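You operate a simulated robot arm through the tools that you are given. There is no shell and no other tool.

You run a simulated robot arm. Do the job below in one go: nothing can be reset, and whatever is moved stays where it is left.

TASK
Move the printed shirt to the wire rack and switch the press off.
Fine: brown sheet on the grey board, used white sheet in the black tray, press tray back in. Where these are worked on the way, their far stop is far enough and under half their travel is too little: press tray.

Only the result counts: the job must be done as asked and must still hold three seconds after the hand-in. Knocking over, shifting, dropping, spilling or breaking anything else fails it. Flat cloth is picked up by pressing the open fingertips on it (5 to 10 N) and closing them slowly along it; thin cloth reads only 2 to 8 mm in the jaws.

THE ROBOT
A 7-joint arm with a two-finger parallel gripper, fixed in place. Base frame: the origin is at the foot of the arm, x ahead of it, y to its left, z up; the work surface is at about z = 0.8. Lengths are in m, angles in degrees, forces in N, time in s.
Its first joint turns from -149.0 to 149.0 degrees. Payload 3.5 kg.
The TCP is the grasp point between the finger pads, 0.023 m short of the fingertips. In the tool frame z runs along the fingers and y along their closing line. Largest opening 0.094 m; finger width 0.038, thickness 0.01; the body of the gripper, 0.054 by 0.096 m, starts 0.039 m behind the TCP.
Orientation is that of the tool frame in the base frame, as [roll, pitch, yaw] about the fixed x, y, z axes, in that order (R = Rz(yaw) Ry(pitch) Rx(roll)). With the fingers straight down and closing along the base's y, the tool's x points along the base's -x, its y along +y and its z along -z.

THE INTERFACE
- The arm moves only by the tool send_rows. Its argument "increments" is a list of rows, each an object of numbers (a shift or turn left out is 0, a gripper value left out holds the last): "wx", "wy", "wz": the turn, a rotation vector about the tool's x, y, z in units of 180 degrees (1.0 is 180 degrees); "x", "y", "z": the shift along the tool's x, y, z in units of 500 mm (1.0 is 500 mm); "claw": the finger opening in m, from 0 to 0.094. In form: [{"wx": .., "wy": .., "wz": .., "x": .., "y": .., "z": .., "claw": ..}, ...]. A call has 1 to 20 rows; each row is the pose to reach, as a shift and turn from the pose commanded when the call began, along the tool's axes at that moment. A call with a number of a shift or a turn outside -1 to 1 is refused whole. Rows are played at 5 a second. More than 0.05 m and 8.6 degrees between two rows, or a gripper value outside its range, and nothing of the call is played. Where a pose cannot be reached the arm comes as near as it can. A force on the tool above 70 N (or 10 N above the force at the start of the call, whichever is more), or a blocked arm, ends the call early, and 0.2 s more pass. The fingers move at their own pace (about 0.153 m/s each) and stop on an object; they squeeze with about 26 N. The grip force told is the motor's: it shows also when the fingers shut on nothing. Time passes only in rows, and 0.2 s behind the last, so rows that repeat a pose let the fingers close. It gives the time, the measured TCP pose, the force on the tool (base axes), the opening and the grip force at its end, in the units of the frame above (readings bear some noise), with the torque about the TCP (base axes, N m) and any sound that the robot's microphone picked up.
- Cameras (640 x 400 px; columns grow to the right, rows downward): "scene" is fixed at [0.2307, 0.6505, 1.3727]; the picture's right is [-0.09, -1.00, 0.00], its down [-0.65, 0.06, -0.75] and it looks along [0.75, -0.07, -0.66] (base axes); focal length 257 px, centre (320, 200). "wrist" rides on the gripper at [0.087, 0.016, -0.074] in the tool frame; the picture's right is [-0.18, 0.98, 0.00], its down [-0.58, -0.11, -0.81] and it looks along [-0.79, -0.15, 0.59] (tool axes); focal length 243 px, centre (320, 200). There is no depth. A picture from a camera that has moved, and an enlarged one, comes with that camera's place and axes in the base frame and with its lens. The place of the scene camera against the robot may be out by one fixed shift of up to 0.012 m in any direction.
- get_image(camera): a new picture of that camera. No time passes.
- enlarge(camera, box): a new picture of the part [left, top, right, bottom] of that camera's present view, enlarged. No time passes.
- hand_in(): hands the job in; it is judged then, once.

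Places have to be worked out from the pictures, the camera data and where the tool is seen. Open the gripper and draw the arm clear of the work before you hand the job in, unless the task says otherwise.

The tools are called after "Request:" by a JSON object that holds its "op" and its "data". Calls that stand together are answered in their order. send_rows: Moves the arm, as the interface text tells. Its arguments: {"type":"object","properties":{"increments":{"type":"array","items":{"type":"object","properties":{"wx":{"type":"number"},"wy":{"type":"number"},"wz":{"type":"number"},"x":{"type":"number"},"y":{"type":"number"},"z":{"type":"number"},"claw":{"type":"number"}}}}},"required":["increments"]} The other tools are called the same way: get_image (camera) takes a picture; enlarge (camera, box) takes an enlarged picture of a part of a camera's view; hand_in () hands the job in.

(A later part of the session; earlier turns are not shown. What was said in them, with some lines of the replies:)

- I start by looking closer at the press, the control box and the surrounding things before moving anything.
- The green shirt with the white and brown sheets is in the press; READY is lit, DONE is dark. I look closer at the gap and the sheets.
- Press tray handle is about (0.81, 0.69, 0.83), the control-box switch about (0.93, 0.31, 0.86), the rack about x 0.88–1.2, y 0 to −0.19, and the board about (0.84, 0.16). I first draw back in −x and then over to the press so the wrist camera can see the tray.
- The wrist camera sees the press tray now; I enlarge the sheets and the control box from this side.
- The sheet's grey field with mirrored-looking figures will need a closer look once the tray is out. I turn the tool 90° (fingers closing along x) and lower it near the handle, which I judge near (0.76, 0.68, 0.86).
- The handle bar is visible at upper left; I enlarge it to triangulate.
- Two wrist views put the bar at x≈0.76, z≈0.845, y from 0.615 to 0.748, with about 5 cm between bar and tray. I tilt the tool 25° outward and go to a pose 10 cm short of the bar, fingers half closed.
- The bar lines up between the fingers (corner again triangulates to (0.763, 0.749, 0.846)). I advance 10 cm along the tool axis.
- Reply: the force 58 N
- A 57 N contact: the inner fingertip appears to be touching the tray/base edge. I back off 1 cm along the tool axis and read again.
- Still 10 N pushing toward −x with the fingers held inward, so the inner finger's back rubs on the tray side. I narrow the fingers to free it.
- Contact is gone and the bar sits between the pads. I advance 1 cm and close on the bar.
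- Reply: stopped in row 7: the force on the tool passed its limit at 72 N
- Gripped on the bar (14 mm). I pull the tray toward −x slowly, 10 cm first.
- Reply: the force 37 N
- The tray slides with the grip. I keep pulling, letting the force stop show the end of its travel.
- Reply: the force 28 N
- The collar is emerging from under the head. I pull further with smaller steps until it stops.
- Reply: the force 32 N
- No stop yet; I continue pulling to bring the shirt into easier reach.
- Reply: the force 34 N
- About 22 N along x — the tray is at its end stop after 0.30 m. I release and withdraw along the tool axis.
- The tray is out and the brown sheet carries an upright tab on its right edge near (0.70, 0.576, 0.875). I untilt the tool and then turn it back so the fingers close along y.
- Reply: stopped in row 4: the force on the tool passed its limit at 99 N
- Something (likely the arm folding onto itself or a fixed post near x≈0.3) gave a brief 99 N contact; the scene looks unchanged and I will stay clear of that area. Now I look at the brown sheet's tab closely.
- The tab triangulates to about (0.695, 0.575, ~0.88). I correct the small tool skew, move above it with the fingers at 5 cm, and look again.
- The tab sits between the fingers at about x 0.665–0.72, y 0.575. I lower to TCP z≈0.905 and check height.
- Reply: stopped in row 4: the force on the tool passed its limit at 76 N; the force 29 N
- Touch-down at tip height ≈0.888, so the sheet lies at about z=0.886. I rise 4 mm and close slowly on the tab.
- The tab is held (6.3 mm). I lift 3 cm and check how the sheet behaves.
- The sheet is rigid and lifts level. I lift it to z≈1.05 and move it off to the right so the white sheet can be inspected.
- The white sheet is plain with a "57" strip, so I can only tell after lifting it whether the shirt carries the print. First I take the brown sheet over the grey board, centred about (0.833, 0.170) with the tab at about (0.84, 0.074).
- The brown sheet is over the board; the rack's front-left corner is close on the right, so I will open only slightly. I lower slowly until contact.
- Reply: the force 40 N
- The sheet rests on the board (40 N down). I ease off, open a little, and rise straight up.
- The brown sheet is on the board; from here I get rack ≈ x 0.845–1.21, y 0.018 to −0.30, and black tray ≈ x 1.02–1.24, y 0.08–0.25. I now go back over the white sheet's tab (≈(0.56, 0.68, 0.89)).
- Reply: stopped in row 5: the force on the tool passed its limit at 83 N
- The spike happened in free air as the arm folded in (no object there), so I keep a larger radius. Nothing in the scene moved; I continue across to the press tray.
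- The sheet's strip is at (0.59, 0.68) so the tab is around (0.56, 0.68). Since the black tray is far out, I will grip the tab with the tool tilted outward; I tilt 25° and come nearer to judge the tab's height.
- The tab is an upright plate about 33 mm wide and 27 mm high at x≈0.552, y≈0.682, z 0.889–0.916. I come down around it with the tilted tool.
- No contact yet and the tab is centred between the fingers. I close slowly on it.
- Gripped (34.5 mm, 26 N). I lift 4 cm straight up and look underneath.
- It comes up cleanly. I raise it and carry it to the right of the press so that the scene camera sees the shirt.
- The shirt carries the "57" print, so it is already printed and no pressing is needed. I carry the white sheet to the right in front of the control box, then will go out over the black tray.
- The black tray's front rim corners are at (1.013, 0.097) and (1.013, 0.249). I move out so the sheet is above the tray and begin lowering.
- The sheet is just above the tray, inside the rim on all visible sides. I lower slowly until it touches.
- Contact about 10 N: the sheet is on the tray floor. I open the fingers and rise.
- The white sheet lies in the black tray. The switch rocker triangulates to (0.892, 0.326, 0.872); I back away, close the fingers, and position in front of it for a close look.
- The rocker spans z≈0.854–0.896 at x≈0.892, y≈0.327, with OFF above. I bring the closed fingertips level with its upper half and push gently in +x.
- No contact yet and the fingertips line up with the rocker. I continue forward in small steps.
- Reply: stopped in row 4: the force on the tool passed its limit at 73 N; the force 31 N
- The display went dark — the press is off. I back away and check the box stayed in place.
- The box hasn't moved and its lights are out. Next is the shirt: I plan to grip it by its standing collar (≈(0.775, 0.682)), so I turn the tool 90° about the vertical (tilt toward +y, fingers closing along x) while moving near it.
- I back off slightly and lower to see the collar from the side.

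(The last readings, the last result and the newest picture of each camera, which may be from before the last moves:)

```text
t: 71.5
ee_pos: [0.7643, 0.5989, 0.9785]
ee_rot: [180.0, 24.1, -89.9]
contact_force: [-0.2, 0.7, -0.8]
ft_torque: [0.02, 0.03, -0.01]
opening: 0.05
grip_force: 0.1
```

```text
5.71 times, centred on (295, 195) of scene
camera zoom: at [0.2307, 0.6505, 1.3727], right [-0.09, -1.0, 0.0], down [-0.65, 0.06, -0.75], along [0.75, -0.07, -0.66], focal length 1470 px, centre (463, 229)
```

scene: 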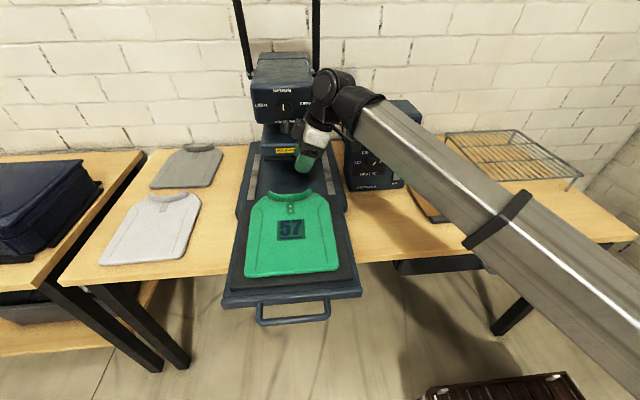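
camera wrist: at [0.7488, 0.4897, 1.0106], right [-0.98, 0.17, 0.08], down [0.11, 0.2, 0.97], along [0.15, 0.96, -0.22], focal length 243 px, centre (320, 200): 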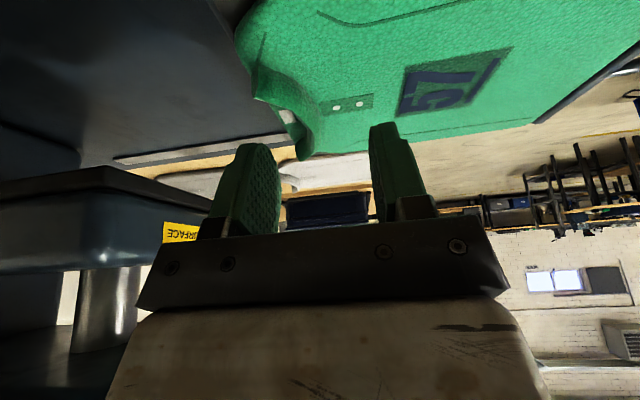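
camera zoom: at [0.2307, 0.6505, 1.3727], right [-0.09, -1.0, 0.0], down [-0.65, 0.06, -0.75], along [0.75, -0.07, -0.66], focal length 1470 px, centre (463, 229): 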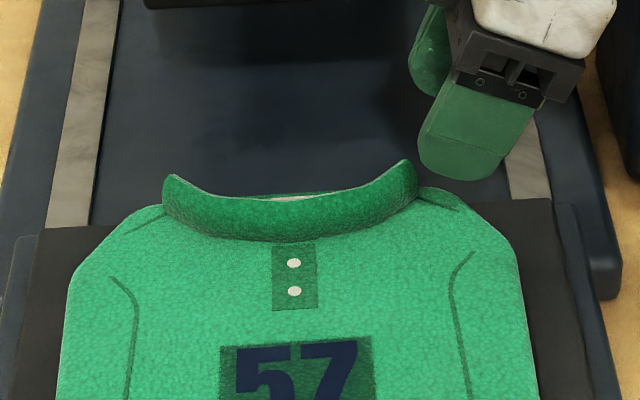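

The collar is an upright curved band, its middle at about (0.777, 0.683), z 0.886–0.91. I move above it with the fingers straddling in x.

Request:
{"op": "send_rows", "data": {"increments": [{"x": -0.053, "y": -0.013, "z": 0.06}, {"x": -0.106, "y": -0.0254, "z": 0.1208}, {"x": -0.106, "y": -0.0254, "z": 0.1208}]}}

Request:
{"op": "get_image", "data": {"camera": "wrist"}}

Request:
{"op": "enlarge", "data": {"camera": "scene", "box": [240, 130, 350, 230]}}

```text
t: 72.3
ee_pos: [0.7767, 0.6737, 0.9444]
ee_rot: [-180.0, 24.2, -90.1]
contact_force: [0.1, 0.5, -0.6]
ft_torque: [-0.01, -0.01, 0.0]
opening: 0.0498
grip_force: 0.1
```

```text
taken
camera wrist: at [0.7605, 0.5634, 0.9766], right [-0.98, 0.17, 0.07], down [0.11, 0.2, 0.97], along [0.15, 0.96, -0.22], focal length 243 px, centre (320, 200)
```

wrist: 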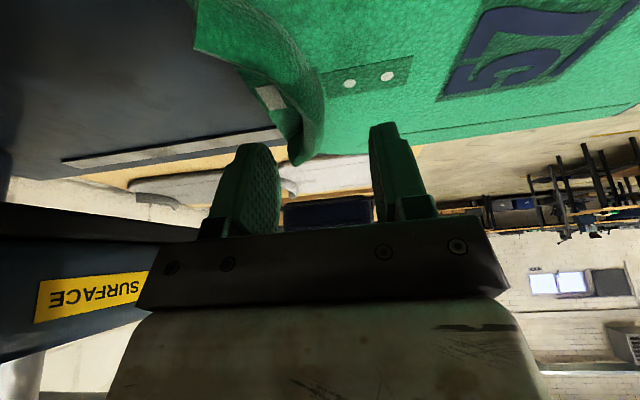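

```text
4.00 times, centred on (295, 180) of scene
camera zoom: at [0.2307, 0.6505, 1.3727], right [-0.09, -1.0, 0.0], down [-0.65, 0.06, -0.75], along [0.75, -0.07, -0.66], focal length 1029 px, centre (420, 280)
```

zoom: 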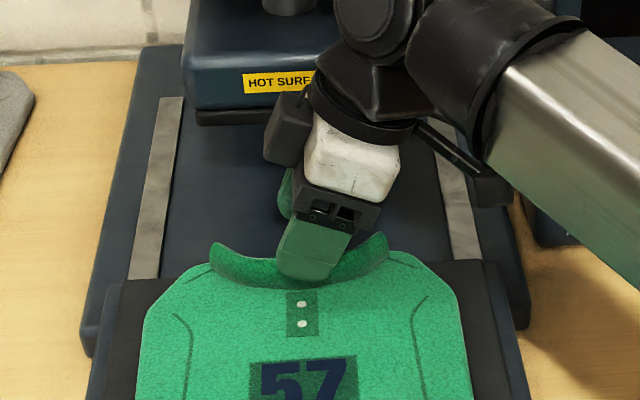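

Fingers straddle the collar band. I lower to tip height just above the shirt.

Request:
{"op": "send_rows", "data": {"increments": [{"x": 0.006, "y": -0.008, "z": 0.022}, {"x": 0.011, "y": -0.008, "z": 0.04}, {"x": 0.015, "y": -0.008, "z": 0.0532}, {"x": 0.015, "y": -0.008, "z": 0.0532}]}}

Request:
{"op": "get_image", "data": {"camera": "wrist"}}

Request:
{"op": "enlarge", "data": {"camera": "scene", "box": [240, 130, 350, 230]}}

```text
t: 73.3
ee_pos: [0.7811, 0.6754, 0.9179]
ee_rot: [-180.0, 24.2, -90.0]
contact_force: [-0.1, 0.9, 0.2]
ft_torque: [-0.02, 0.02, 0.02]
opening: 0.0499
grip_force: 0.1
```

```text
taken
camera wrist: at [0.7652, 0.5666, 0.9505], right [-0.98, 0.17, 0.07], down [0.11, 0.2, 0.97], along [0.15, 0.96, -0.22], focal length 243 px, centre (320, 200)
```

wrist: 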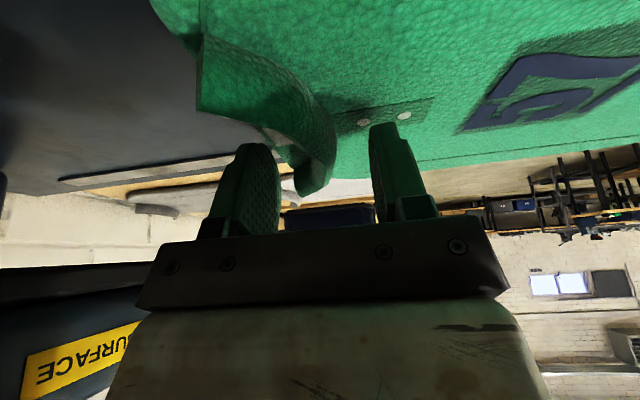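

```text
4.00 times, centred on (295, 180) of scene
camera zoom: at [0.2307, 0.6505, 1.3727], right [-0.09, -1.0, 0.0], down [-0.65, 0.06, -0.75], along [0.75, -0.07, -0.66], focal length 1029 px, centre (420, 280)
```

zoom: 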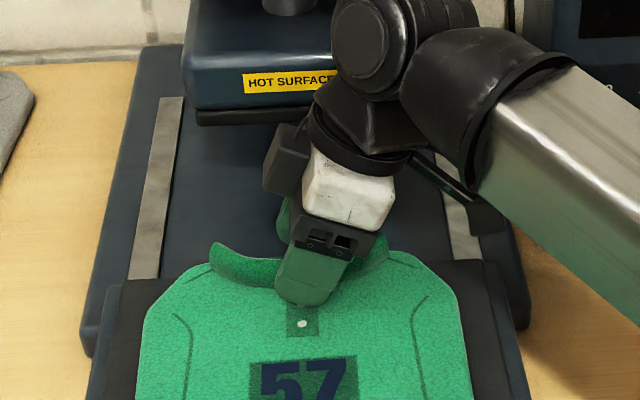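

The band is between the fingers with no contact. I close slowly.

Request:
{"op": "send_rows", "data": {"increments": [{"claw": 0.042}, {"claw": 0.035}, {"claw": 0.028}, {"claw": 0.021}, {"claw": 0.014}, {"claw": 0.007}, {"claw": 0.0}, {"claw": 0.0}]}}

Request:
{"op": "get_image", "data": {"camera": "wrist"}}

Request:
{"op": "enlarge", "data": {"camera": "scene", "box": [220, 140, 370, 300]}}

```text
t: 75.1
ee_pos: [0.7804, 0.6749, 0.9191]
ee_rot: [-180.0, 24.1, -90.1]
contact_force: [0.0, 0.5, 1.8]
ft_torque: [-0.02, 0.01, -0.09]
opening: 0.014
grip_force: 26.1
```

```text
taken
camera wrist: at [0.7652, 0.5665, 0.9507], right [-0.98, 0.17, 0.08], down [0.11, 0.2, 0.97], along [0.15, 0.96, -0.22], focal length 243 px, centre (320, 200)
```

wrist: 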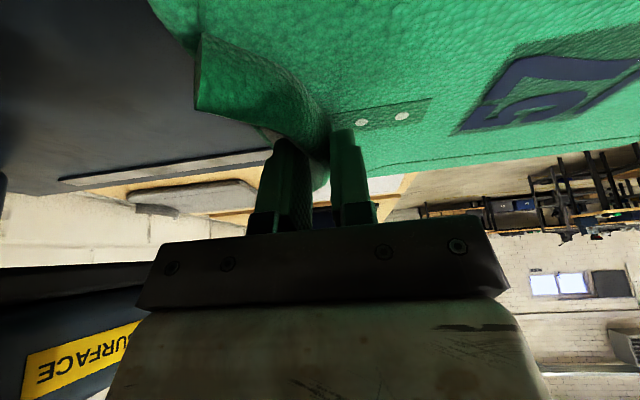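

```text
2.50 times, centred on (295, 220) of scene
camera zoom: at [0.2307, 0.6505, 1.3727], right [-0.09, -1.0, 0.0], down [-0.65, 0.06, -0.75], along [0.75, -0.07, -0.66], focal length 643 px, centre (382, 150)
```

zoom: 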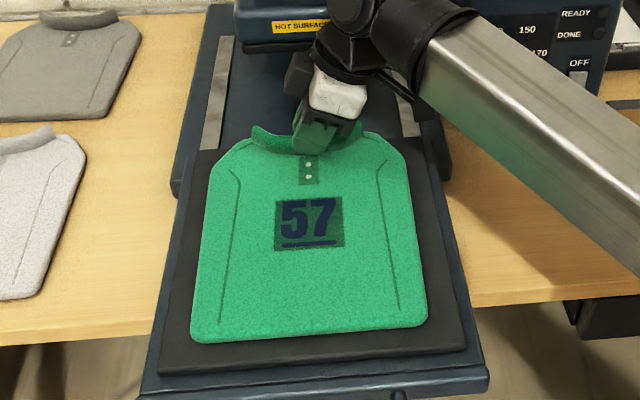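

Collar held (14 mm, 26 N). I lift 4 cm slowly and see how the shirt behaves.

Request:
{"op": "send_rows", "data": {"increments": [{"x": -0.004, "z": -0.009}, {"x": -0.008, "z": -0.018}, {"x": -0.016, "z": -0.036}, {"x": -0.0245, "z": -0.0548}, {"x": -0.0327, "z": -0.073}, {"x": -0.0327, "z": -0.073}, {"x": -0.0327, "z": -0.073}]}}

Request:
{"op": "enlarge", "data": {"camera": "scene", "box": [220, 140, 370, 300]}}

Request:
{"op": "get_image", "data": {"camera": "wrist"}}

```text
t: 76.7
ee_pos: [0.7818, 0.675, 0.9571]
ee_rot: [-179.9, 24.0, -90.0]
contact_force: [0.0, -0.4, -1.2]
ft_torque: [-0.03, -0.14, -0.04]
opening: 0.0135
grip_force: 25.5
```

```text
2.50 times, centred on (295, 220) of scene
camera zoom: at [0.2307, 0.6505, 1.3727], right [-0.09, -1.0, 0.0], down [-0.65, 0.06, -0.75], along [0.75, -0.07, -0.66], focal length 643 px, centre (382, 150)
```

zoom: 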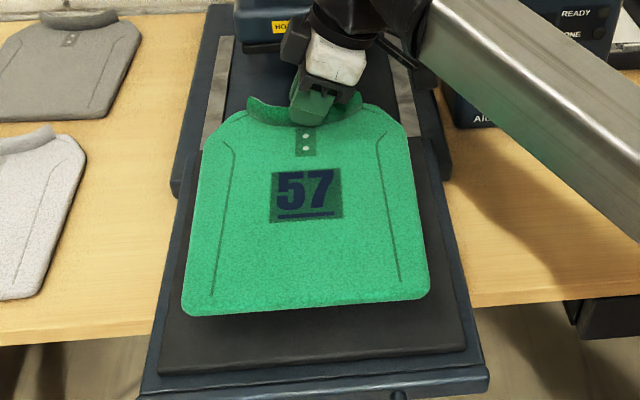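

```text
taken
camera wrist: at [0.7665, 0.5664, 0.9911], right [-0.98, 0.17, 0.08], down [0.11, 0.2, 0.97], along [0.15, 0.96, -0.22], focal length 243 px, centre (320, 200)
```

wrist: 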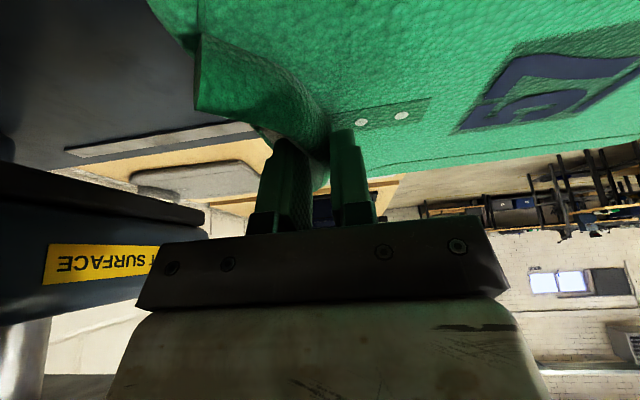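

The shirt is stiff and comes up level. I raise it, draw it away from the press head, and turn it 90° clockwise so its body points to +y.

Request:
{"op": "send_rows", "data": {"increments": [{"x": -0.024, "z": -0.055}, {"x": -0.049, "z": -0.11}, {"x": -0.0733, "z": -0.1644}, {"x": -0.0155, "y": 0.03, "z": -0.19}, {"x": 0.0424, "y": 0.06, "z": -0.216}, {"x": 0.1002, "y": 0.09, "z": -0.2418}, {"x": 0.158, "y": 0.12, "z": -0.2675, "wx": 0.0145, "wz": 0.0326}, {"x": 0.2159, "y": 0.15, "z": -0.2933, "wx": 0.0291, "wz": 0.0653}, {"x": 0.2737, "y": 0.18, "z": -0.319, "wx": 0.0436, "wz": 0.0979}, {"x": 0.2737, "y": 0.18, "z": -0.319, "wx": 0.0582, "wz": 0.1305}, {"x": 0.2737, "y": 0.18, "z": -0.319, "wx": 0.0727, "wz": 0.1632}, {"x": 0.2737, "y": 0.18, "z": -0.319, "wx": 0.0872, "wz": 0.1958}, {"x": 0.2737, "y": 0.18, "z": -0.319, "wx": 0.1018, "wz": 0.2284}, {"x": 0.2737, "y": 0.18, "z": -0.319, "wx": 0.1163, "wz": 0.261}, {"x": 0.2737, "y": 0.18, "z": -0.319, "wx": 0.1309, "wz": 0.2937}, {"x": 0.2737, "y": 0.18, "z": -0.319, "wx": 0.1454, "wz": 0.3263}, {"x": 0.2737, "y": 0.18, "z": -0.319, "wx": 0.1599, "wz": 0.3589}, {"x": 0.2737, "y": 0.18, "z": -0.319, "wx": 0.1745, "wz": 0.3916}, {"x": 0.2737, "y": 0.18, "z": -0.319, "wx": 0.189, "wz": 0.4242}, {"x": 0.2737, "y": 0.18, "z": -0.319, "wx": 0.2035, "wz": 0.4568}]}}

Request:
{"op": "get_image", "data": {"camera": "scene"}}

Request:
{"op": "get_image", "data": {"camera": "wrist"}}

```text
t: 80.9
ee_pos: [0.6919, 0.4858, 1.048]
ee_rot: [179.9, 24.0, 179.8]
contact_force: [-0.2, 0.1, -0.8]
ft_torque: [-0.15, 0.03, -0.02]
opening: 0.0136
grip_force: 26.1
```

```text
taken
```

scene: 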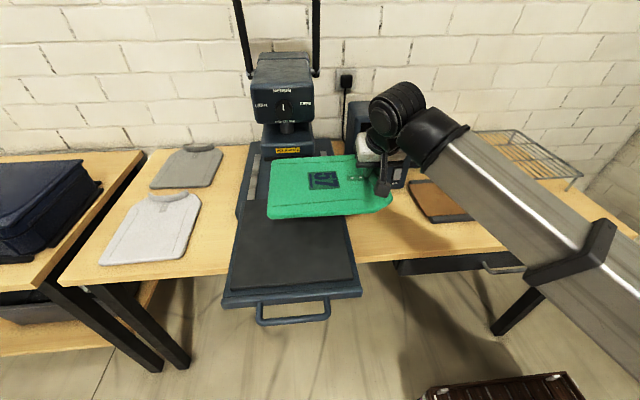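

```text
taken
camera wrist: at [0.5827, 0.5027, 1.0807], right [0.17, 0.98, 0.08], down [0.2, -0.11, 0.97], along [0.96, -0.15, -0.22], focal length 243 px, centre (320, 200)
```

wrist: 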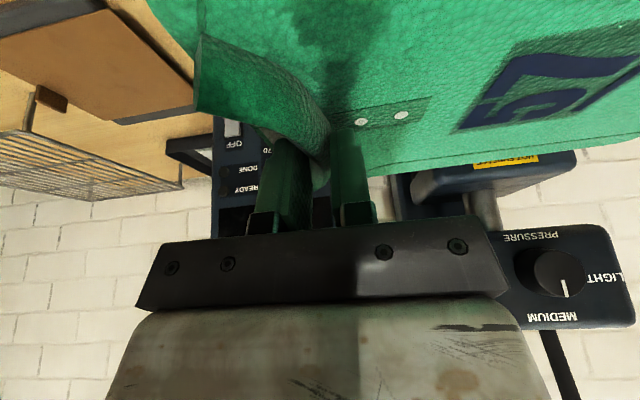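

The shirt is turned, collar toward −y. Combining views the rack top is at about z=0.87, x 0.83–1.155, y −0.255 to 0.028, so I aim for the TCP at (0.986, −0.226). I carry it across in front of the box.

Request:
{"op": "send_rows", "data": {"increments": [{"y": -0.05, "x": -0.01, "z": 0.004}, {"y": -0.12, "x": -0.02, "z": 0.009}, {"y": -0.19, "x": -0.035, "z": 0.016}, {"y": -0.26, "x": -0.05, "z": 0.022}, {"y": -0.33, "x": -0.0694, "z": 0.031}, {"y": -0.4, "x": -0.0694, "z": 0.031}, {"y": -0.47, "x": -0.0694, "z": 0.031}, {"y": -0.54, "x": -0.0694, "z": 0.031}, {"y": -0.61, "x": -0.0694, "z": 0.031}, {"y": -0.68, "x": -0.0694, "z": 0.031}, {"y": -0.75, "x": -0.0694, "z": 0.031}, {"y": -0.82, "x": -0.0694, "z": 0.031}, {"y": -0.88, "x": -0.0694, "z": 0.031}, {"y": -0.94, "x": -0.0694, "z": 0.031}, {"y": -0.96, "x": -0.0694, "z": 0.031}]}}

Request:
{"op": "get_image", "data": {"camera": "scene"}}

Request:
{"op": "get_image", "data": {"camera": "wrist"}}

```text
t: 84.1
ee_pos: [0.7289, 0.0074, 1.0475]
ee_rot: [179.9, 24.1, 179.9]
contact_force: [0.0, 1.0, -3.1]
ft_torque: [-0.15, 0.03, 0.0]
opening: 0.0139
grip_force: 26.3
```

```text
taken
```

scene: 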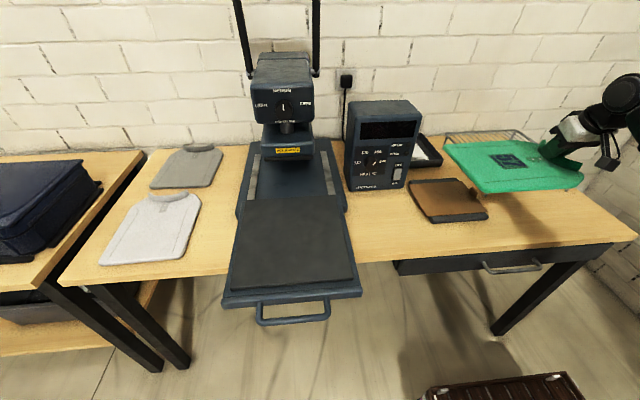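

```text
taken
camera wrist: at [0.62, 0.0228, 1.0797], right [0.17, 0.98, 0.08], down [0.2, -0.11, 0.97], along [0.96, -0.15, -0.22], focal length 243 px, centre (320, 200)
```

wrist: 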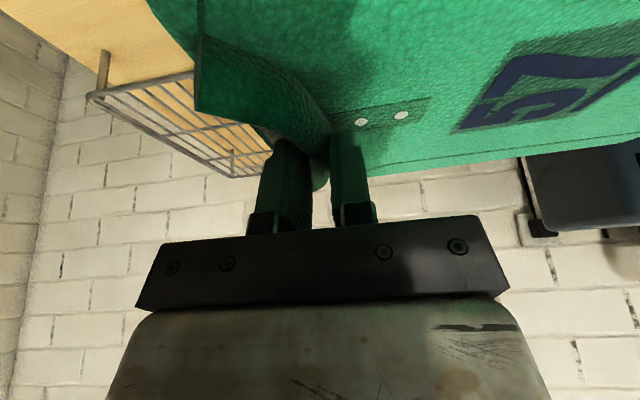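

The rack's right edge refines to y≈−0.277. I go on to above the rack with TCP at (0.986, −0.235).

Request:
{"op": "send_rows", "data": {"increments": [{"x": -0.03, "z": 0.0134, "y": -0.04}, {"x": -0.08, "z": 0.0358, "y": -0.09}, {"x": -0.13, "z": 0.058, "y": -0.14}, {"x": -0.18, "z": 0.0805, "y": -0.19}, {"x": -0.23, "z": 0.1028, "y": -0.24}, {"x": -0.28, "z": 0.1252, "y": -0.29}, {"x": -0.33, "z": 0.1475, "y": -0.34}, {"x": -0.38, "z": 0.17, "y": -0.39}, {"x": -0.43, "z": 0.192, "y": -0.44}, {"x": -0.469, "z": 0.2097, "y": -0.485}, {"x": -0.469, "z": 0.2097, "y": -0.485}]}}

Request:
{"op": "get_image", "data": {"camera": "scene"}}

Request:
{"op": "get_image", "data": {"camera": "wrist"}}

Request:
{"op": "enlarge", "data": {"camera": "scene", "box": [430, 60, 640, 220]}}

```text
t: 86.5
ee_pos: [0.986, -0.2376, 1.0462]
ee_rot: [179.9, 24.0, 179.9]
contact_force: [-0.8, 0.1, -1.1]
ft_torque: [-0.16, 0.02, 0.01]
opening: 0.0134
grip_force: 26.0
```

```text
taken
```

scene: 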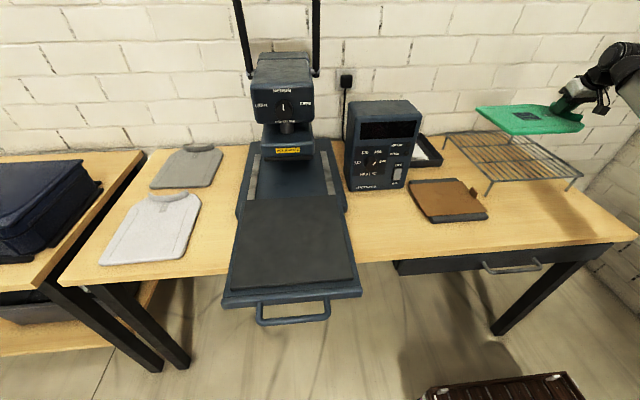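

```text
taken
camera wrist: at [0.8782, -0.2218, 1.079], right [0.17, 0.98, 0.08], down [0.2, -0.11, 0.97], along [0.96, -0.15, -0.22], focal length 243 px, centre (320, 200)
```

wrist: 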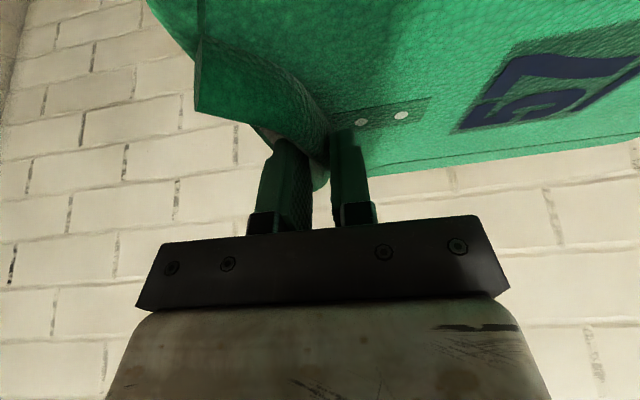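

```text
2.50 times, centred on (535, 140) of scene
camera zoom: at [0.2307, 0.6505, 1.3727], right [-0.09, -1.0, 0.0], down [-0.65, 0.06, -0.75], along [0.75, -0.07, -0.66], focal length 643 px, centre (-218, 350)
```

zoom: 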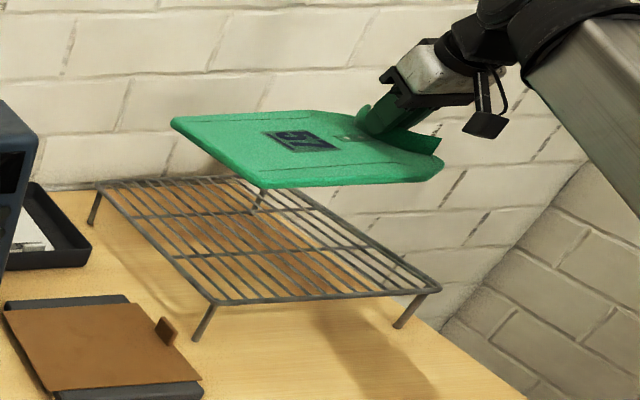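

Shirt is centred over the rack (hem y≈0.01, collar end ≈−0.263). I lower it to just above the wires.

Request:
{"op": "send_rows", "data": {"increments": [{"x": 0.0244, "z": 0.0548}, {"x": 0.0488, "z": 0.1096}, {"x": 0.0732, "z": 0.1644}, {"x": 0.0895, "z": 0.201}, {"x": 0.0944, "z": 0.2119}, {"x": 0.0944, "z": 0.2119}]}}

Request:
{"op": "enlarge", "data": {"camera": "scene", "box": [430, 60, 640, 220]}}

Request:
{"op": "get_image", "data": {"camera": "wrist"}}

```text
t: 87.9
ee_pos: [0.9856, -0.2383, 0.9309]
ee_rot: [180.0, 24.1, 179.9]
contact_force: [0.4, -0.4, -1.5]
ft_torque: [-0.14, 0.01, -0.01]
opening: 0.0137
grip_force: 26.1
```

```text
2.50 times, centred on (535, 140) of scene
camera zoom: at [0.2307, 0.6505, 1.3727], right [-0.09, -1.0, 0.0], down [-0.65, 0.06, -0.75], along [0.75, -0.07, -0.66], focal length 643 px, centre (-218, 350)
```

zoom: 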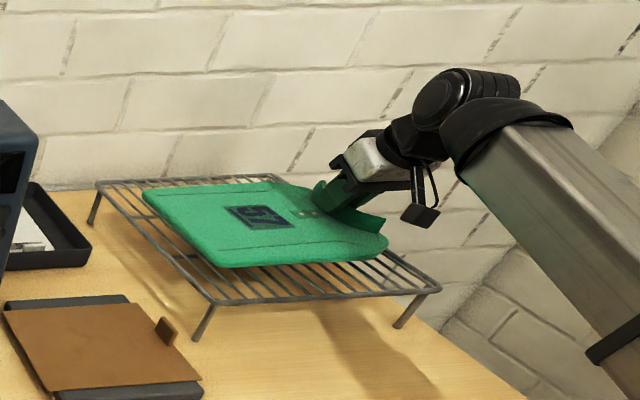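

```text
taken
camera wrist: at [0.8775, -0.2215, 0.9635], right [0.17, 0.98, 0.08], down [0.2, -0.11, 0.97], along [0.96, -0.15, -0.22], focal length 243 px, centre (320, 200)
```

wrist: 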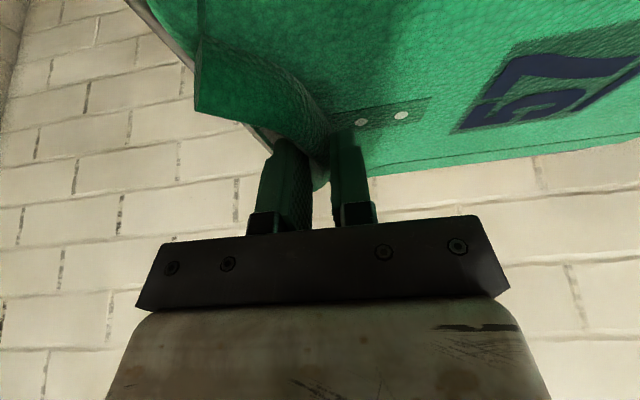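

Close above the wires. I lower in 3 mm steps and watch for contact.

Request:
{"op": "send_rows", "data": {"increments": [{"x": 0.0024, "z": 0.0055}, {"x": 0.0049, "z": 0.011}, {"x": 0.0073, "z": 0.0164}, {"x": 0.0098, "z": 0.0219}, {"x": 0.0122, "z": 0.0274}]}}

Request:
{"op": "enlarge", "data": {"camera": "scene", "box": [430, 90, 600, 220]}}

```text
t: 89.1
ee_pos: [0.9869, -0.2376, 0.9177]
ee_rot: [179.9, 24.3, 179.8]
contact_force: [1.2, -2.1, 35.2]
ft_torque: [-0.08, -0.02, 0.08]
opening: 0.0137
grip_force: 26.0
```

```text
3.08 times, centred on (515, 155) of scene
camera zoom: at [0.2307, 0.6505, 1.3727], right [-0.09, -1.0, 0.0], down [-0.65, 0.06, -0.75], along [0.75, -0.07, -0.66], focal length 792 px, centre (-280, 338)
```

zoom: 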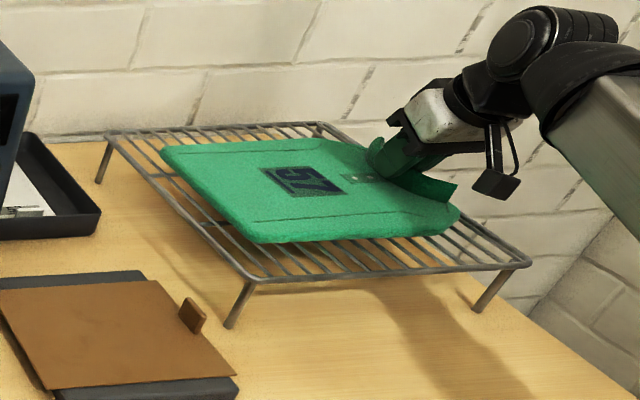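

Shirt rests on the rack (35 N). I ease off, open and rise straight up.

Request:
{"op": "send_rows", "data": {"increments": [{"x": -0.002, "z": -0.004}, {"x": -0.002, "z": -0.004, "claw": 0.02}, {"x": -0.002, "z": -0.004, "claw": 0.03}, {"x": -0.002, "z": -0.004, "claw": 0.045}, {"x": -0.002, "z": -0.004, "claw": 0.045}, {"x": -0.016, "z": -0.036}, {"x": -0.04, "z": -0.09}, {"x": -0.065, "z": -0.146}, {"x": -0.1, "z": -0.22}]}}

Request:
{"op": "get_image", "data": {"camera": "scene"}}

Request:
{"op": "enlarge", "data": {"camera": "scene", "box": [430, 90, 600, 220]}}

```text
t: 91.1
ee_pos: [0.9886, -0.2387, 1.0368]
ee_rot: [179.9, 24.0, 179.9]
contact_force: [-0.5, 0.2, 0.1]
ft_torque: [0.01, 0.01, -0.02]
opening: 0.0451
grip_force: 0.1
```

```text
taken
```

scene: 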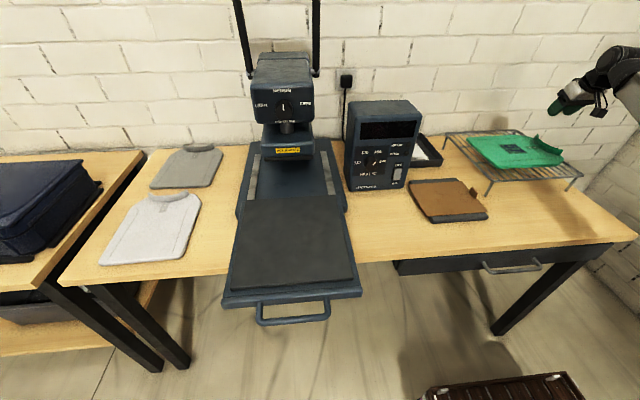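

```text
3.08 times, centred on (515, 155) of scene
camera zoom: at [0.2307, 0.6505, 1.3727], right [-0.09, -1.0, 0.0], down [-0.65, 0.06, -0.75], along [0.75, -0.07, -0.66], focal length 792 px, centre (-280, 338)
```

zoom: 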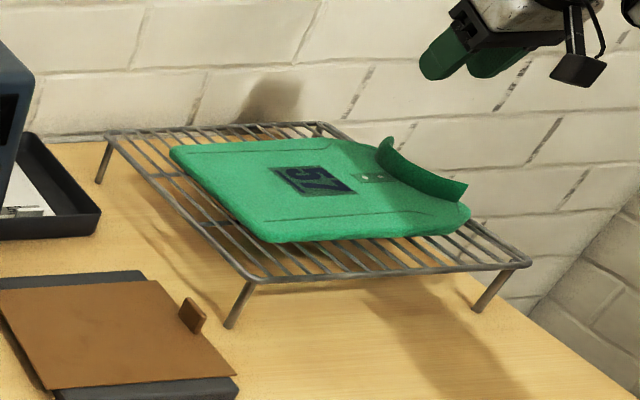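

The shirt sits on the rack and the fingers are clear. Now I return to the press tray to push it back in; first withdraw and swing back at safe radius.

Request:
{"op": "send_rows", "data": {"increments": [{"x": 0.06, "z": -0.027}, {"x": 0.13, "z": -0.058}, {"x": 0.2, "z": -0.089}, {"x": 0.27, "z": -0.12, "y": 0.02}, {"x": 0.34, "z": -0.152, "y": 0.05}, {"x": 0.4, "z": -0.179, "y": 0.1}, {"x": 0.4382, "z": -0.1958, "y": 0.16}, {"x": 0.4382, "z": -0.1958, "y": 0.24}, {"x": 0.4382, "z": -0.1958, "y": 0.32}, {"x": 0.4382, "z": -0.1958, "y": 0.4}, {"x": 0.4382, "z": -0.1958, "y": 0.48}, {"x": 0.4382, "z": -0.1958, "y": 0.56}, {"x": 0.4382, "z": -0.1958, "y": 0.64}, {"x": 0.4382, "z": -0.1958, "y": 0.72}, {"x": 0.4382, "z": -0.1958, "y": 0.8}, {"x": 0.4382, "z": -0.1958, "y": 0.88}, {"x": 0.4382, "z": -0.1958, "y": 0.94}, {"x": 0.4382, "z": -0.1958, "y": 0.94}]}}

Request:
{"op": "get_image", "data": {"camera": "scene"}}

```text
t: 94.9
ee_pos: [0.7472, 0.2328, 1.0353]
ee_rot: [179.9, 24.0, 179.9]
contact_force: [0.4, 0.7, 0.3]
ft_torque: [0.04, -0.01, 0.01]
opening: 0.0451
grip_force: 0.1
```

```text
taken
```

scene: 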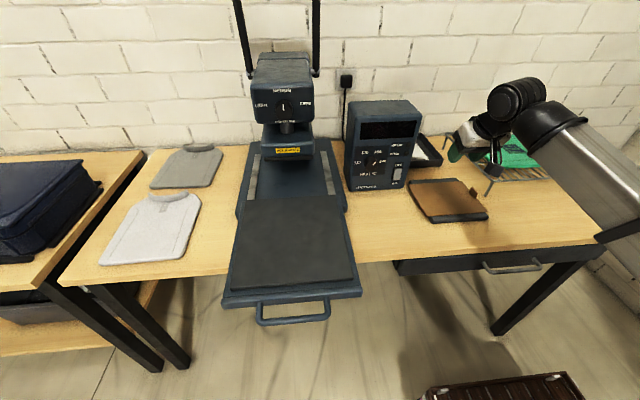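

All still. I move over the tray while turning the tool −90° about its own axis, the orientation used to grip the handle before.

Request:
{"op": "send_rows", "data": {"increments": [{"y": 0.07, "wz": -0.04}, {"y": 0.14, "wz": -0.08}, {"y": 0.2, "x": 0.02, "z": -0.009, "wz": -0.12}, {"y": 0.26, "x": 0.04, "z": -0.018, "wz": -0.16}, {"y": 0.32, "x": 0.06, "z": -0.027, "wz": -0.2}, {"y": 0.38, "x": 0.08, "z": -0.036, "wz": -0.24}, {"y": 0.44, "x": 0.1, "z": -0.045, "wz": -0.28}, {"y": 0.5, "x": 0.12, "z": -0.054, "wz": -0.32}, {"y": 0.56, "x": 0.14, "z": -0.063, "wz": -0.36}, {"y": 0.62, "x": 0.16, "z": -0.072, "wz": -0.4}, {"y": 0.68, "x": 0.18, "z": -0.081, "wz": -0.44}, {"y": 0.72, "x": 0.2, "z": -0.09, "wz": -0.48}, {"y": 0.74, "x": 0.219, "z": -0.098, "wz": -0.5}, {"y": 0.74, "x": 0.219, "z": -0.098, "wz": -0.5, "claw": 0.034}]}}

Request:
{"op": "get_image", "data": {"camera": "scene"}}

Request:
{"op": "get_image", "data": {"camera": "wrist"}}

```text
t: 97.9
ee_pos: [0.6256, 0.6044, 1.0369]
ee_rot: [-156.0, 0.0, -90.0]
contact_force: [0.0, 0.0, 0.1]
ft_torque: [0.0, -0.02, -0.01]
opening: 0.0339
grip_force: 0.1
```

```text
taken
```

scene: 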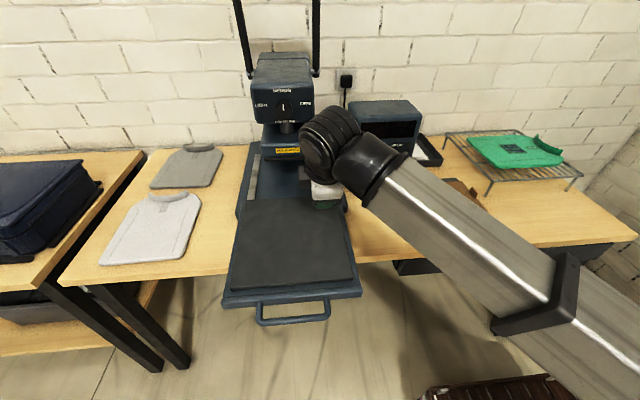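

```text
taken
camera wrist: at [0.5818, 0.5181, 1.0991], right [-0.9, 0.18, -0.4], down [-0.23, 0.58, 0.78], along [0.38, 0.79, -0.48], focal length 243 px, centre (320, 200)
```

wrist: 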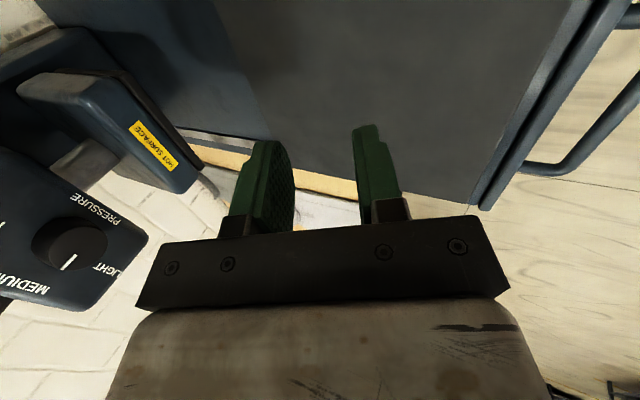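

I move to a pre-grasp pose about 8 cm short of the handle bar (bar at x≈0.46, z≈0.845).

Request:
{"op": "send_rows", "data": {"increments": [{"x": -0.03, "y": 0.06, "z": -0.01}, {"x": -0.06, "y": 0.13, "z": -0.015}, {"x": -0.09, "y": 0.2, "z": -0.015}, {"x": -0.12, "y": 0.27, "z": -0.01}, {"x": -0.1532, "y": 0.34, "z": 0.0}, {"x": -0.1532, "y": 0.4, "z": 0.01}, {"x": -0.1532, "y": 0.46, "z": 0.027}, {"x": -0.1532, "y": 0.46, "z": 0.027}]}}

Request:
{"op": "get_image", "data": {"camera": "wrist"}}

Request:
{"op": "get_image", "data": {"camera": "scene"}}

```text
t: 99.7
ee_pos: [0.4227, 0.6793, 0.932]
ee_rot: [-156.0, 0.0, -90.0]
contact_force: [-1.0, 0.9, 0.4]
ft_torque: [0.01, 0.0, 0.02]
opening: 0.0337
grip_force: 0.0
```

```text
taken
camera wrist: at [0.3787, 0.5944, 0.9933], right [-0.9, 0.19, -0.4], down [-0.23, 0.58, 0.78], along [0.38, 0.79, -0.48], focal length 243 px, centre (320, 200)
```

wrist: 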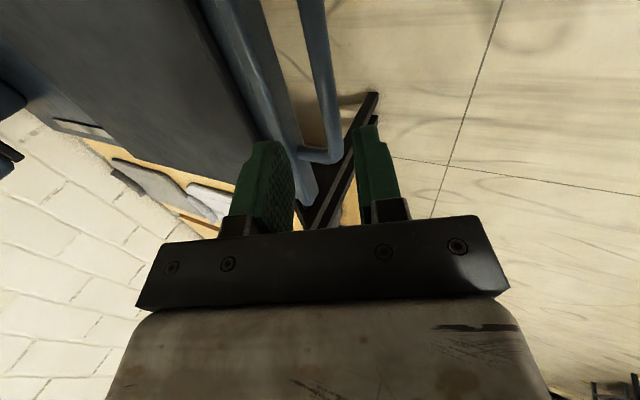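

```text
taken
```

scene: 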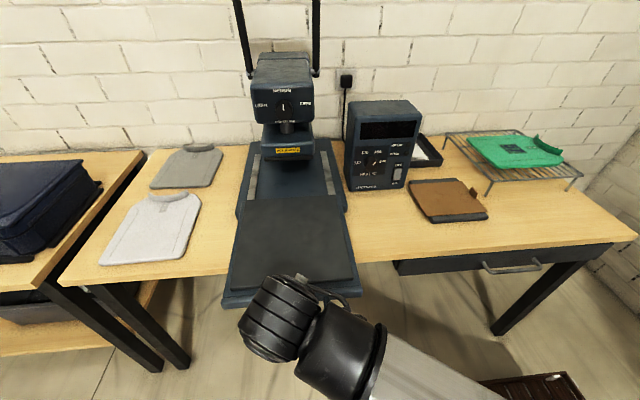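

Aligned: the bar lies along the tool axis between the fingers. I advance 8 cm and close on it.

Request:
{"op": "send_rows", "data": {"increments": [{"z": 0.05}, {"z": 0.1, "y": 0.001}, {"z": 0.135, "y": 0.002}, {"z": 0.152, "y": 0.002}, {"z": 0.16, "y": 0.002}, {"z": 0.16, "y": 0.002}]}}

Request:
{"op": "enlarge", "data": {"camera": "wrist", "box": [180, 60, 480, 240]}}

```text
t: 101.1
ee_pos: [0.4551, 0.6807, 0.8585]
ee_rot: [-155.9, 0.1, -90.1]
contact_force: [0.1, -1.0, -0.1]
ft_torque: [0.01, 0.01, 0.04]
opening: 0.0341
grip_force: 0.0
```

```text
2.13 times, centred on (330, 150) of wrist
camera zoom: at [0.4103, 0.5945, 0.92], right [-0.9, 0.19, -0.4], down [-0.23, 0.58, 0.78], along [0.38, 0.79, -0.48], focal length 518 px, centre (299, 307)
```

zoom: 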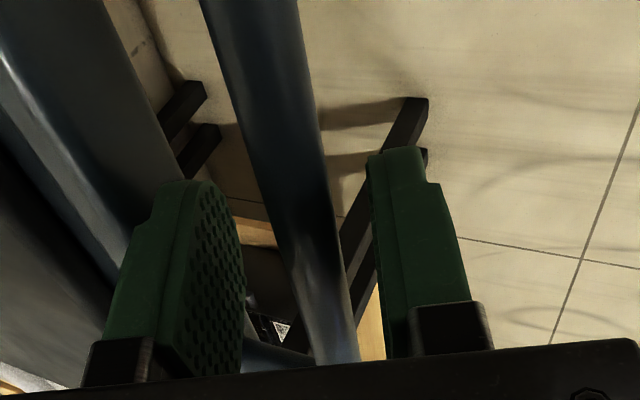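

The bar is between the fingers without contact; I close on it.

Request:
{"op": "send_rows", "data": {"increments": [{"claw": 0.025}, {"claw": 0.018}, {"claw": 0.012}, {"claw": 0.008}, {"claw": 0.008}]}}

```text
t: 102.3
ee_pos: [0.4553, 0.681, 0.8588]
ee_rot: [-156.0, 0.0, -90.0]
contact_force: [-0.3, 0.1, -8.1]
ft_torque: [-0.73, 0.0, 1.74]
opening: 0.014
grip_force: 45.5
```

Gripped. I push the tray inward (+x) in 2 cm steps.

Request:
{"op": "send_rows", "data": {"increments": [{"y": -0.0365, "z": 0.0163}, {"y": -0.0731, "z": 0.0325}, {"y": -0.1096, "z": 0.0488}, {"y": -0.1462, "z": 0.0651}, {"y": -0.1827, "z": 0.0814}, {"y": -0.2192, "z": 0.0976}, {"y": -0.2558, "z": 0.1139}, {"y": -0.2923, "z": 0.1302}, {"y": -0.3289, "z": 0.1464}, {"y": -0.3654, "z": 0.1627}]}}

Request:
{"op": "get_image", "data": {"camera": "scene"}}

```text
t: 104.5
ee_pos: [0.6561, 0.6818, 0.8579]
ee_rot: [-156.0, 0.2, -90.1]
contact_force: [1.8, 14.5, -13.7]
ft_torque: [-0.57, 0.0, 1.56]
opening: 0.0139
grip_force: 45.2
```

```text
taken
```

scene: 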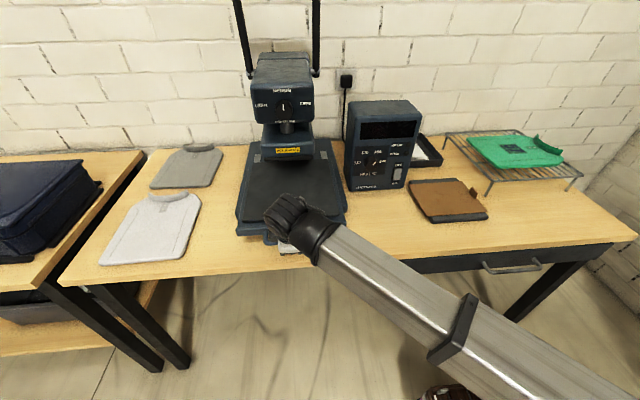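

The tray slides in smoothly; another 10 cm brings it home, with smaller steps at the end.

Request:
{"op": "send_rows", "data": {"increments": [{"y": -0.0365, "z": 0.0163}, {"y": -0.0731, "z": 0.0325}, {"y": -0.1096, "z": 0.0488}, {"y": -0.1462, "z": 0.0651}, {"y": -0.16, "z": 0.0712}, {"y": -0.17, "z": 0.0757}, {"y": -0.1755, "z": 0.0781}, {"y": -0.181, "z": 0.0806}]}}

Request:
{"op": "get_image", "data": {"camera": "scene"}}

```text
t: 106.3
ee_pos: [0.7517, 0.6814, 0.8576]
ee_rot: [-156.0, 0.1, -90.1]
contact_force: [-6.1, 17.8, -1.9]
ft_torque: [-0.89, 0.01, 1.4]
opening: 0.0139
grip_force: 44.9
```

```text
taken
```

scene: 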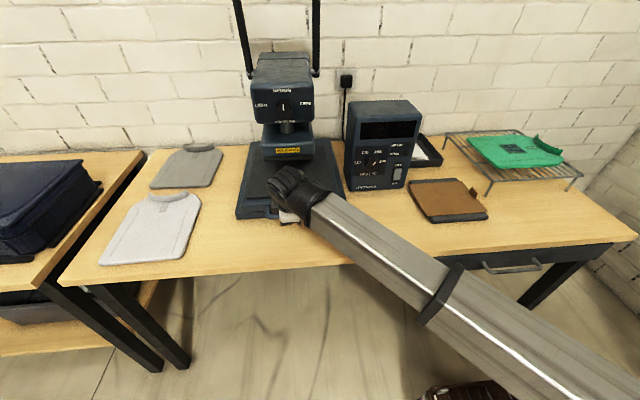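

TCP at 0.752 vs. 0.7536 originally; I nudge a few more millimetres to feel the stop.

Request:
{"op": "send_rows", "data": {"increments": [{"y": -0.0037, "z": 0.0016}, {"y": -0.0073, "z": 0.0033}, {"y": -0.0073, "z": 0.0033}]}}

```text
t: 107.1
ee_pos: [0.7526, 0.6808, 0.8579]
ee_rot: [-156.6, 0.3, -90.0]
contact_force: [-57.2, 20.1, 1.3]
ft_torque: [-1.19, 0.41, 1.32]
opening: 0.0138
grip_force: 45.0
```

It is hard against the inner stop (57 N). I relax the push, open, and withdraw along the tool axis.

Request:
{"op": "send_rows", "data": {"increments": [{"y": 0.0055, "z": -0.0025}, {"y": 0.0055, "z": -0.0025, "claw": 0.025}, {"y": 0.0055, "z": -0.0025, "claw": 0.032}, {"y": 0.0055, "z": -0.0025}, {"y": 0.0055, "z": -0.03}, {"y": 0.0055, "z": -0.08}, {"y": 0.0055, "z": -0.15}, {"y": 0.0055, "z": -0.23}, {"y": 0.0055, "z": -0.31}, {"y": 0.0055, "z": -0.38}]}}

Request:
{"op": "get_image", "data": {"camera": "scene"}}

Request:
{"op": "get_image", "data": {"camera": "wrist"}}

```text
t: 109.3
ee_pos: [0.6792, 0.6806, 1.0332]
ee_rot: [-156.0, 0.1, -90.1]
contact_force: [0.2, 0.0, 0.1]
ft_torque: [-0.03, -0.01, -0.01]
opening: 0.0321
grip_force: 0.0
```

```text
taken
```

scene: 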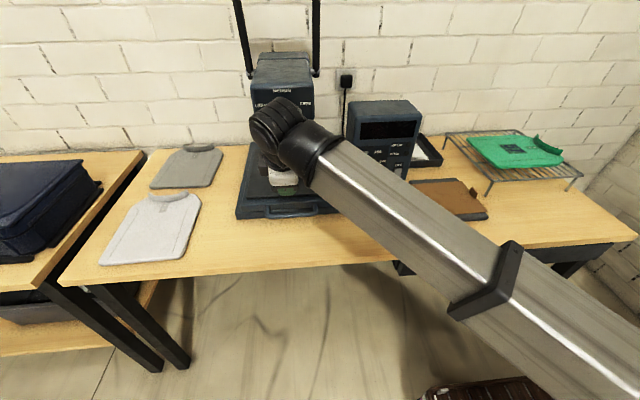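

```text
taken
camera wrist: at [0.6347, 0.5938, 1.0948], right [-0.9, 0.19, -0.4], down [-0.23, 0.58, 0.78], along [0.38, 0.79, -0.48], focal length 243 px, centre (320, 200)
```

wrist: 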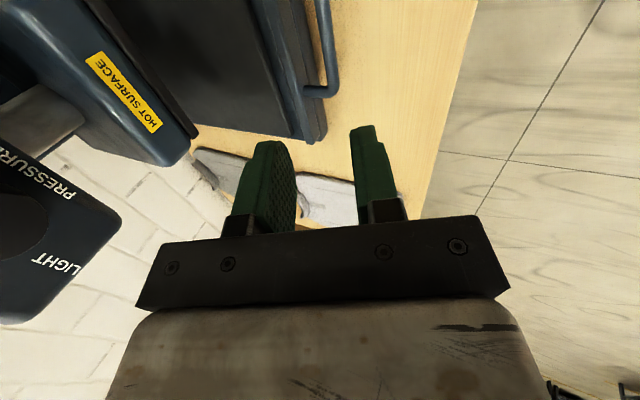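

Tray is home. I move the arm clear to the middle of the bench, open the gripper, and check everything.

Request:
{"op": "send_rows", "data": {"increments": [{"y": -0.03, "z": -0.04, "claw": 0.094}, {"x": 0.04, "y": -0.06, "z": -0.08}, {"x": 0.11, "y": -0.1, "z": -0.11}, {"x": 0.18, "y": -0.146, "z": -0.132}, {"x": 0.26, "y": -0.146, "z": -0.132}, {"x": 0.34, "y": -0.146, "z": -0.132}, {"x": 0.42, "y": -0.146, "z": -0.132}, {"x": 0.5, "y": -0.146, "z": -0.132}, {"x": 0.56, "y": -0.146, "z": -0.132}, {"x": 0.56, "y": -0.146, "z": -0.132}]}}

Request:
{"op": "get_image", "data": {"camera": "scene"}}

Request:
{"op": "enlarge", "data": {"camera": "scene", "box": [330, 80, 600, 240]}}

Request:
{"op": "enlarge", "data": {"camera": "scene", "box": [80, 40, 360, 280]}}

```text
t: 111.5
ee_pos: [0.7172, 0.3986, 1.1205]
ee_rot: [-156.0, 0.2, -90.0]
contact_force: [0.2, 0.1, -0.4]
ft_torque: [0.02, 0.0, 0.01]
opening: 0.0942
grip_force: 0.0
```

```text
taken
```

scene: 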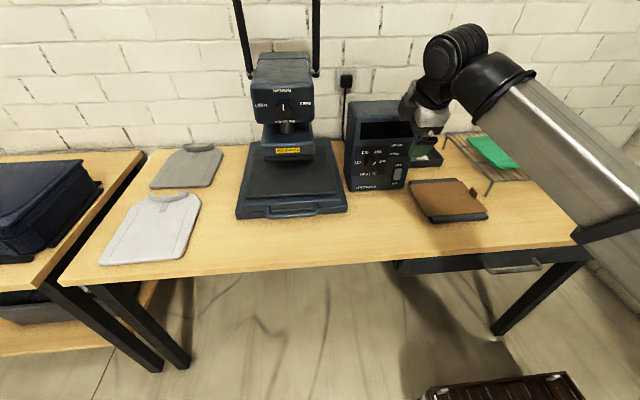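

```text
2.37 times, centred on (465, 160) of scene
camera zoom: at [0.2307, 0.6505, 1.3727], right [-0.09, -1.0, 0.0], down [-0.65, 0.06, -0.75], along [0.75, -0.07, -0.66], focal length 610 px, centre (-24, 295)
```

zoom: 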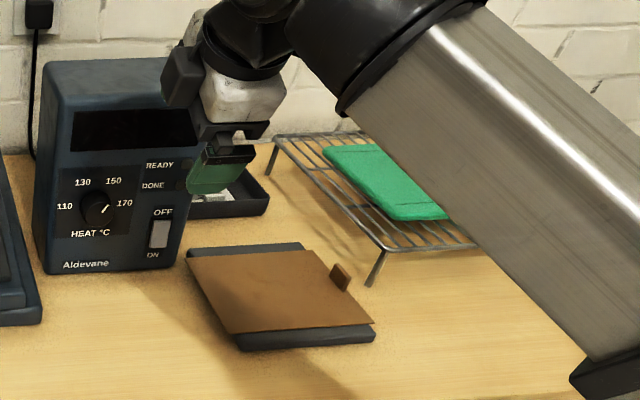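

```text
1.67 times, centred on (220, 160) of scene
camera zoom: at [0.2307, 0.6505, 1.3727], right [-0.09, -1.0, 0.0], down [-0.65, 0.06, -0.75], along [0.75, -0.07, -0.66], focal length 429 px, centre (487, 267)
```

zoom: 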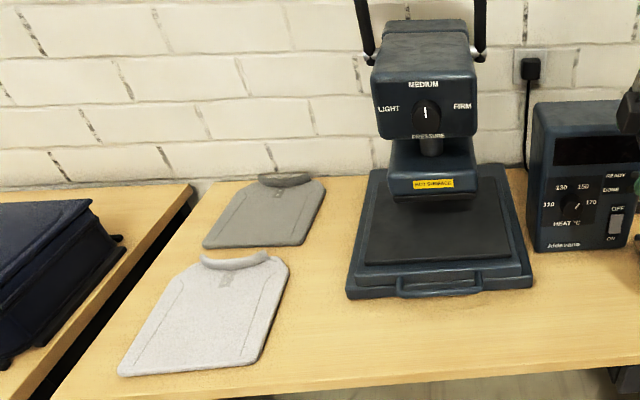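

Everything is as wanted: the printed shirt lies on the rack, the press display is dark, the brown sheet is on the board, the white sheet in the black tray, and the press tray is home. The gripper is open and clear, so I hand in.

Request:
{"op": "hand_in", "data": {}}

```text
The job is handed in.
```

The printed shirt (green, "57") is on the wire rack and the press is switched off; its display and lights are dark. The job is handed in.

- **Shirt:** it was already printed, with "57" visible once the white sheet came off, so I did not run the press.
- **Sheets:** the brown sheet is on the grey board, hanging slightly over its edges. The used white sheet lies flat in the black tray.
- **Press tray:** pulled out to its end stop, then pushed back in until it stopped hard.
- **Unplanned contact:** the arm tripped its force limit twice while moving in open air (99 N and 83 N). I could not tell what it touched, possibly the arm folding on itself. Pictures afterwards showed nothing moved. Pressing the switch also briefly reached 73 N, and the control box stayed in place.

The arm is clear of the work with the gripper open.
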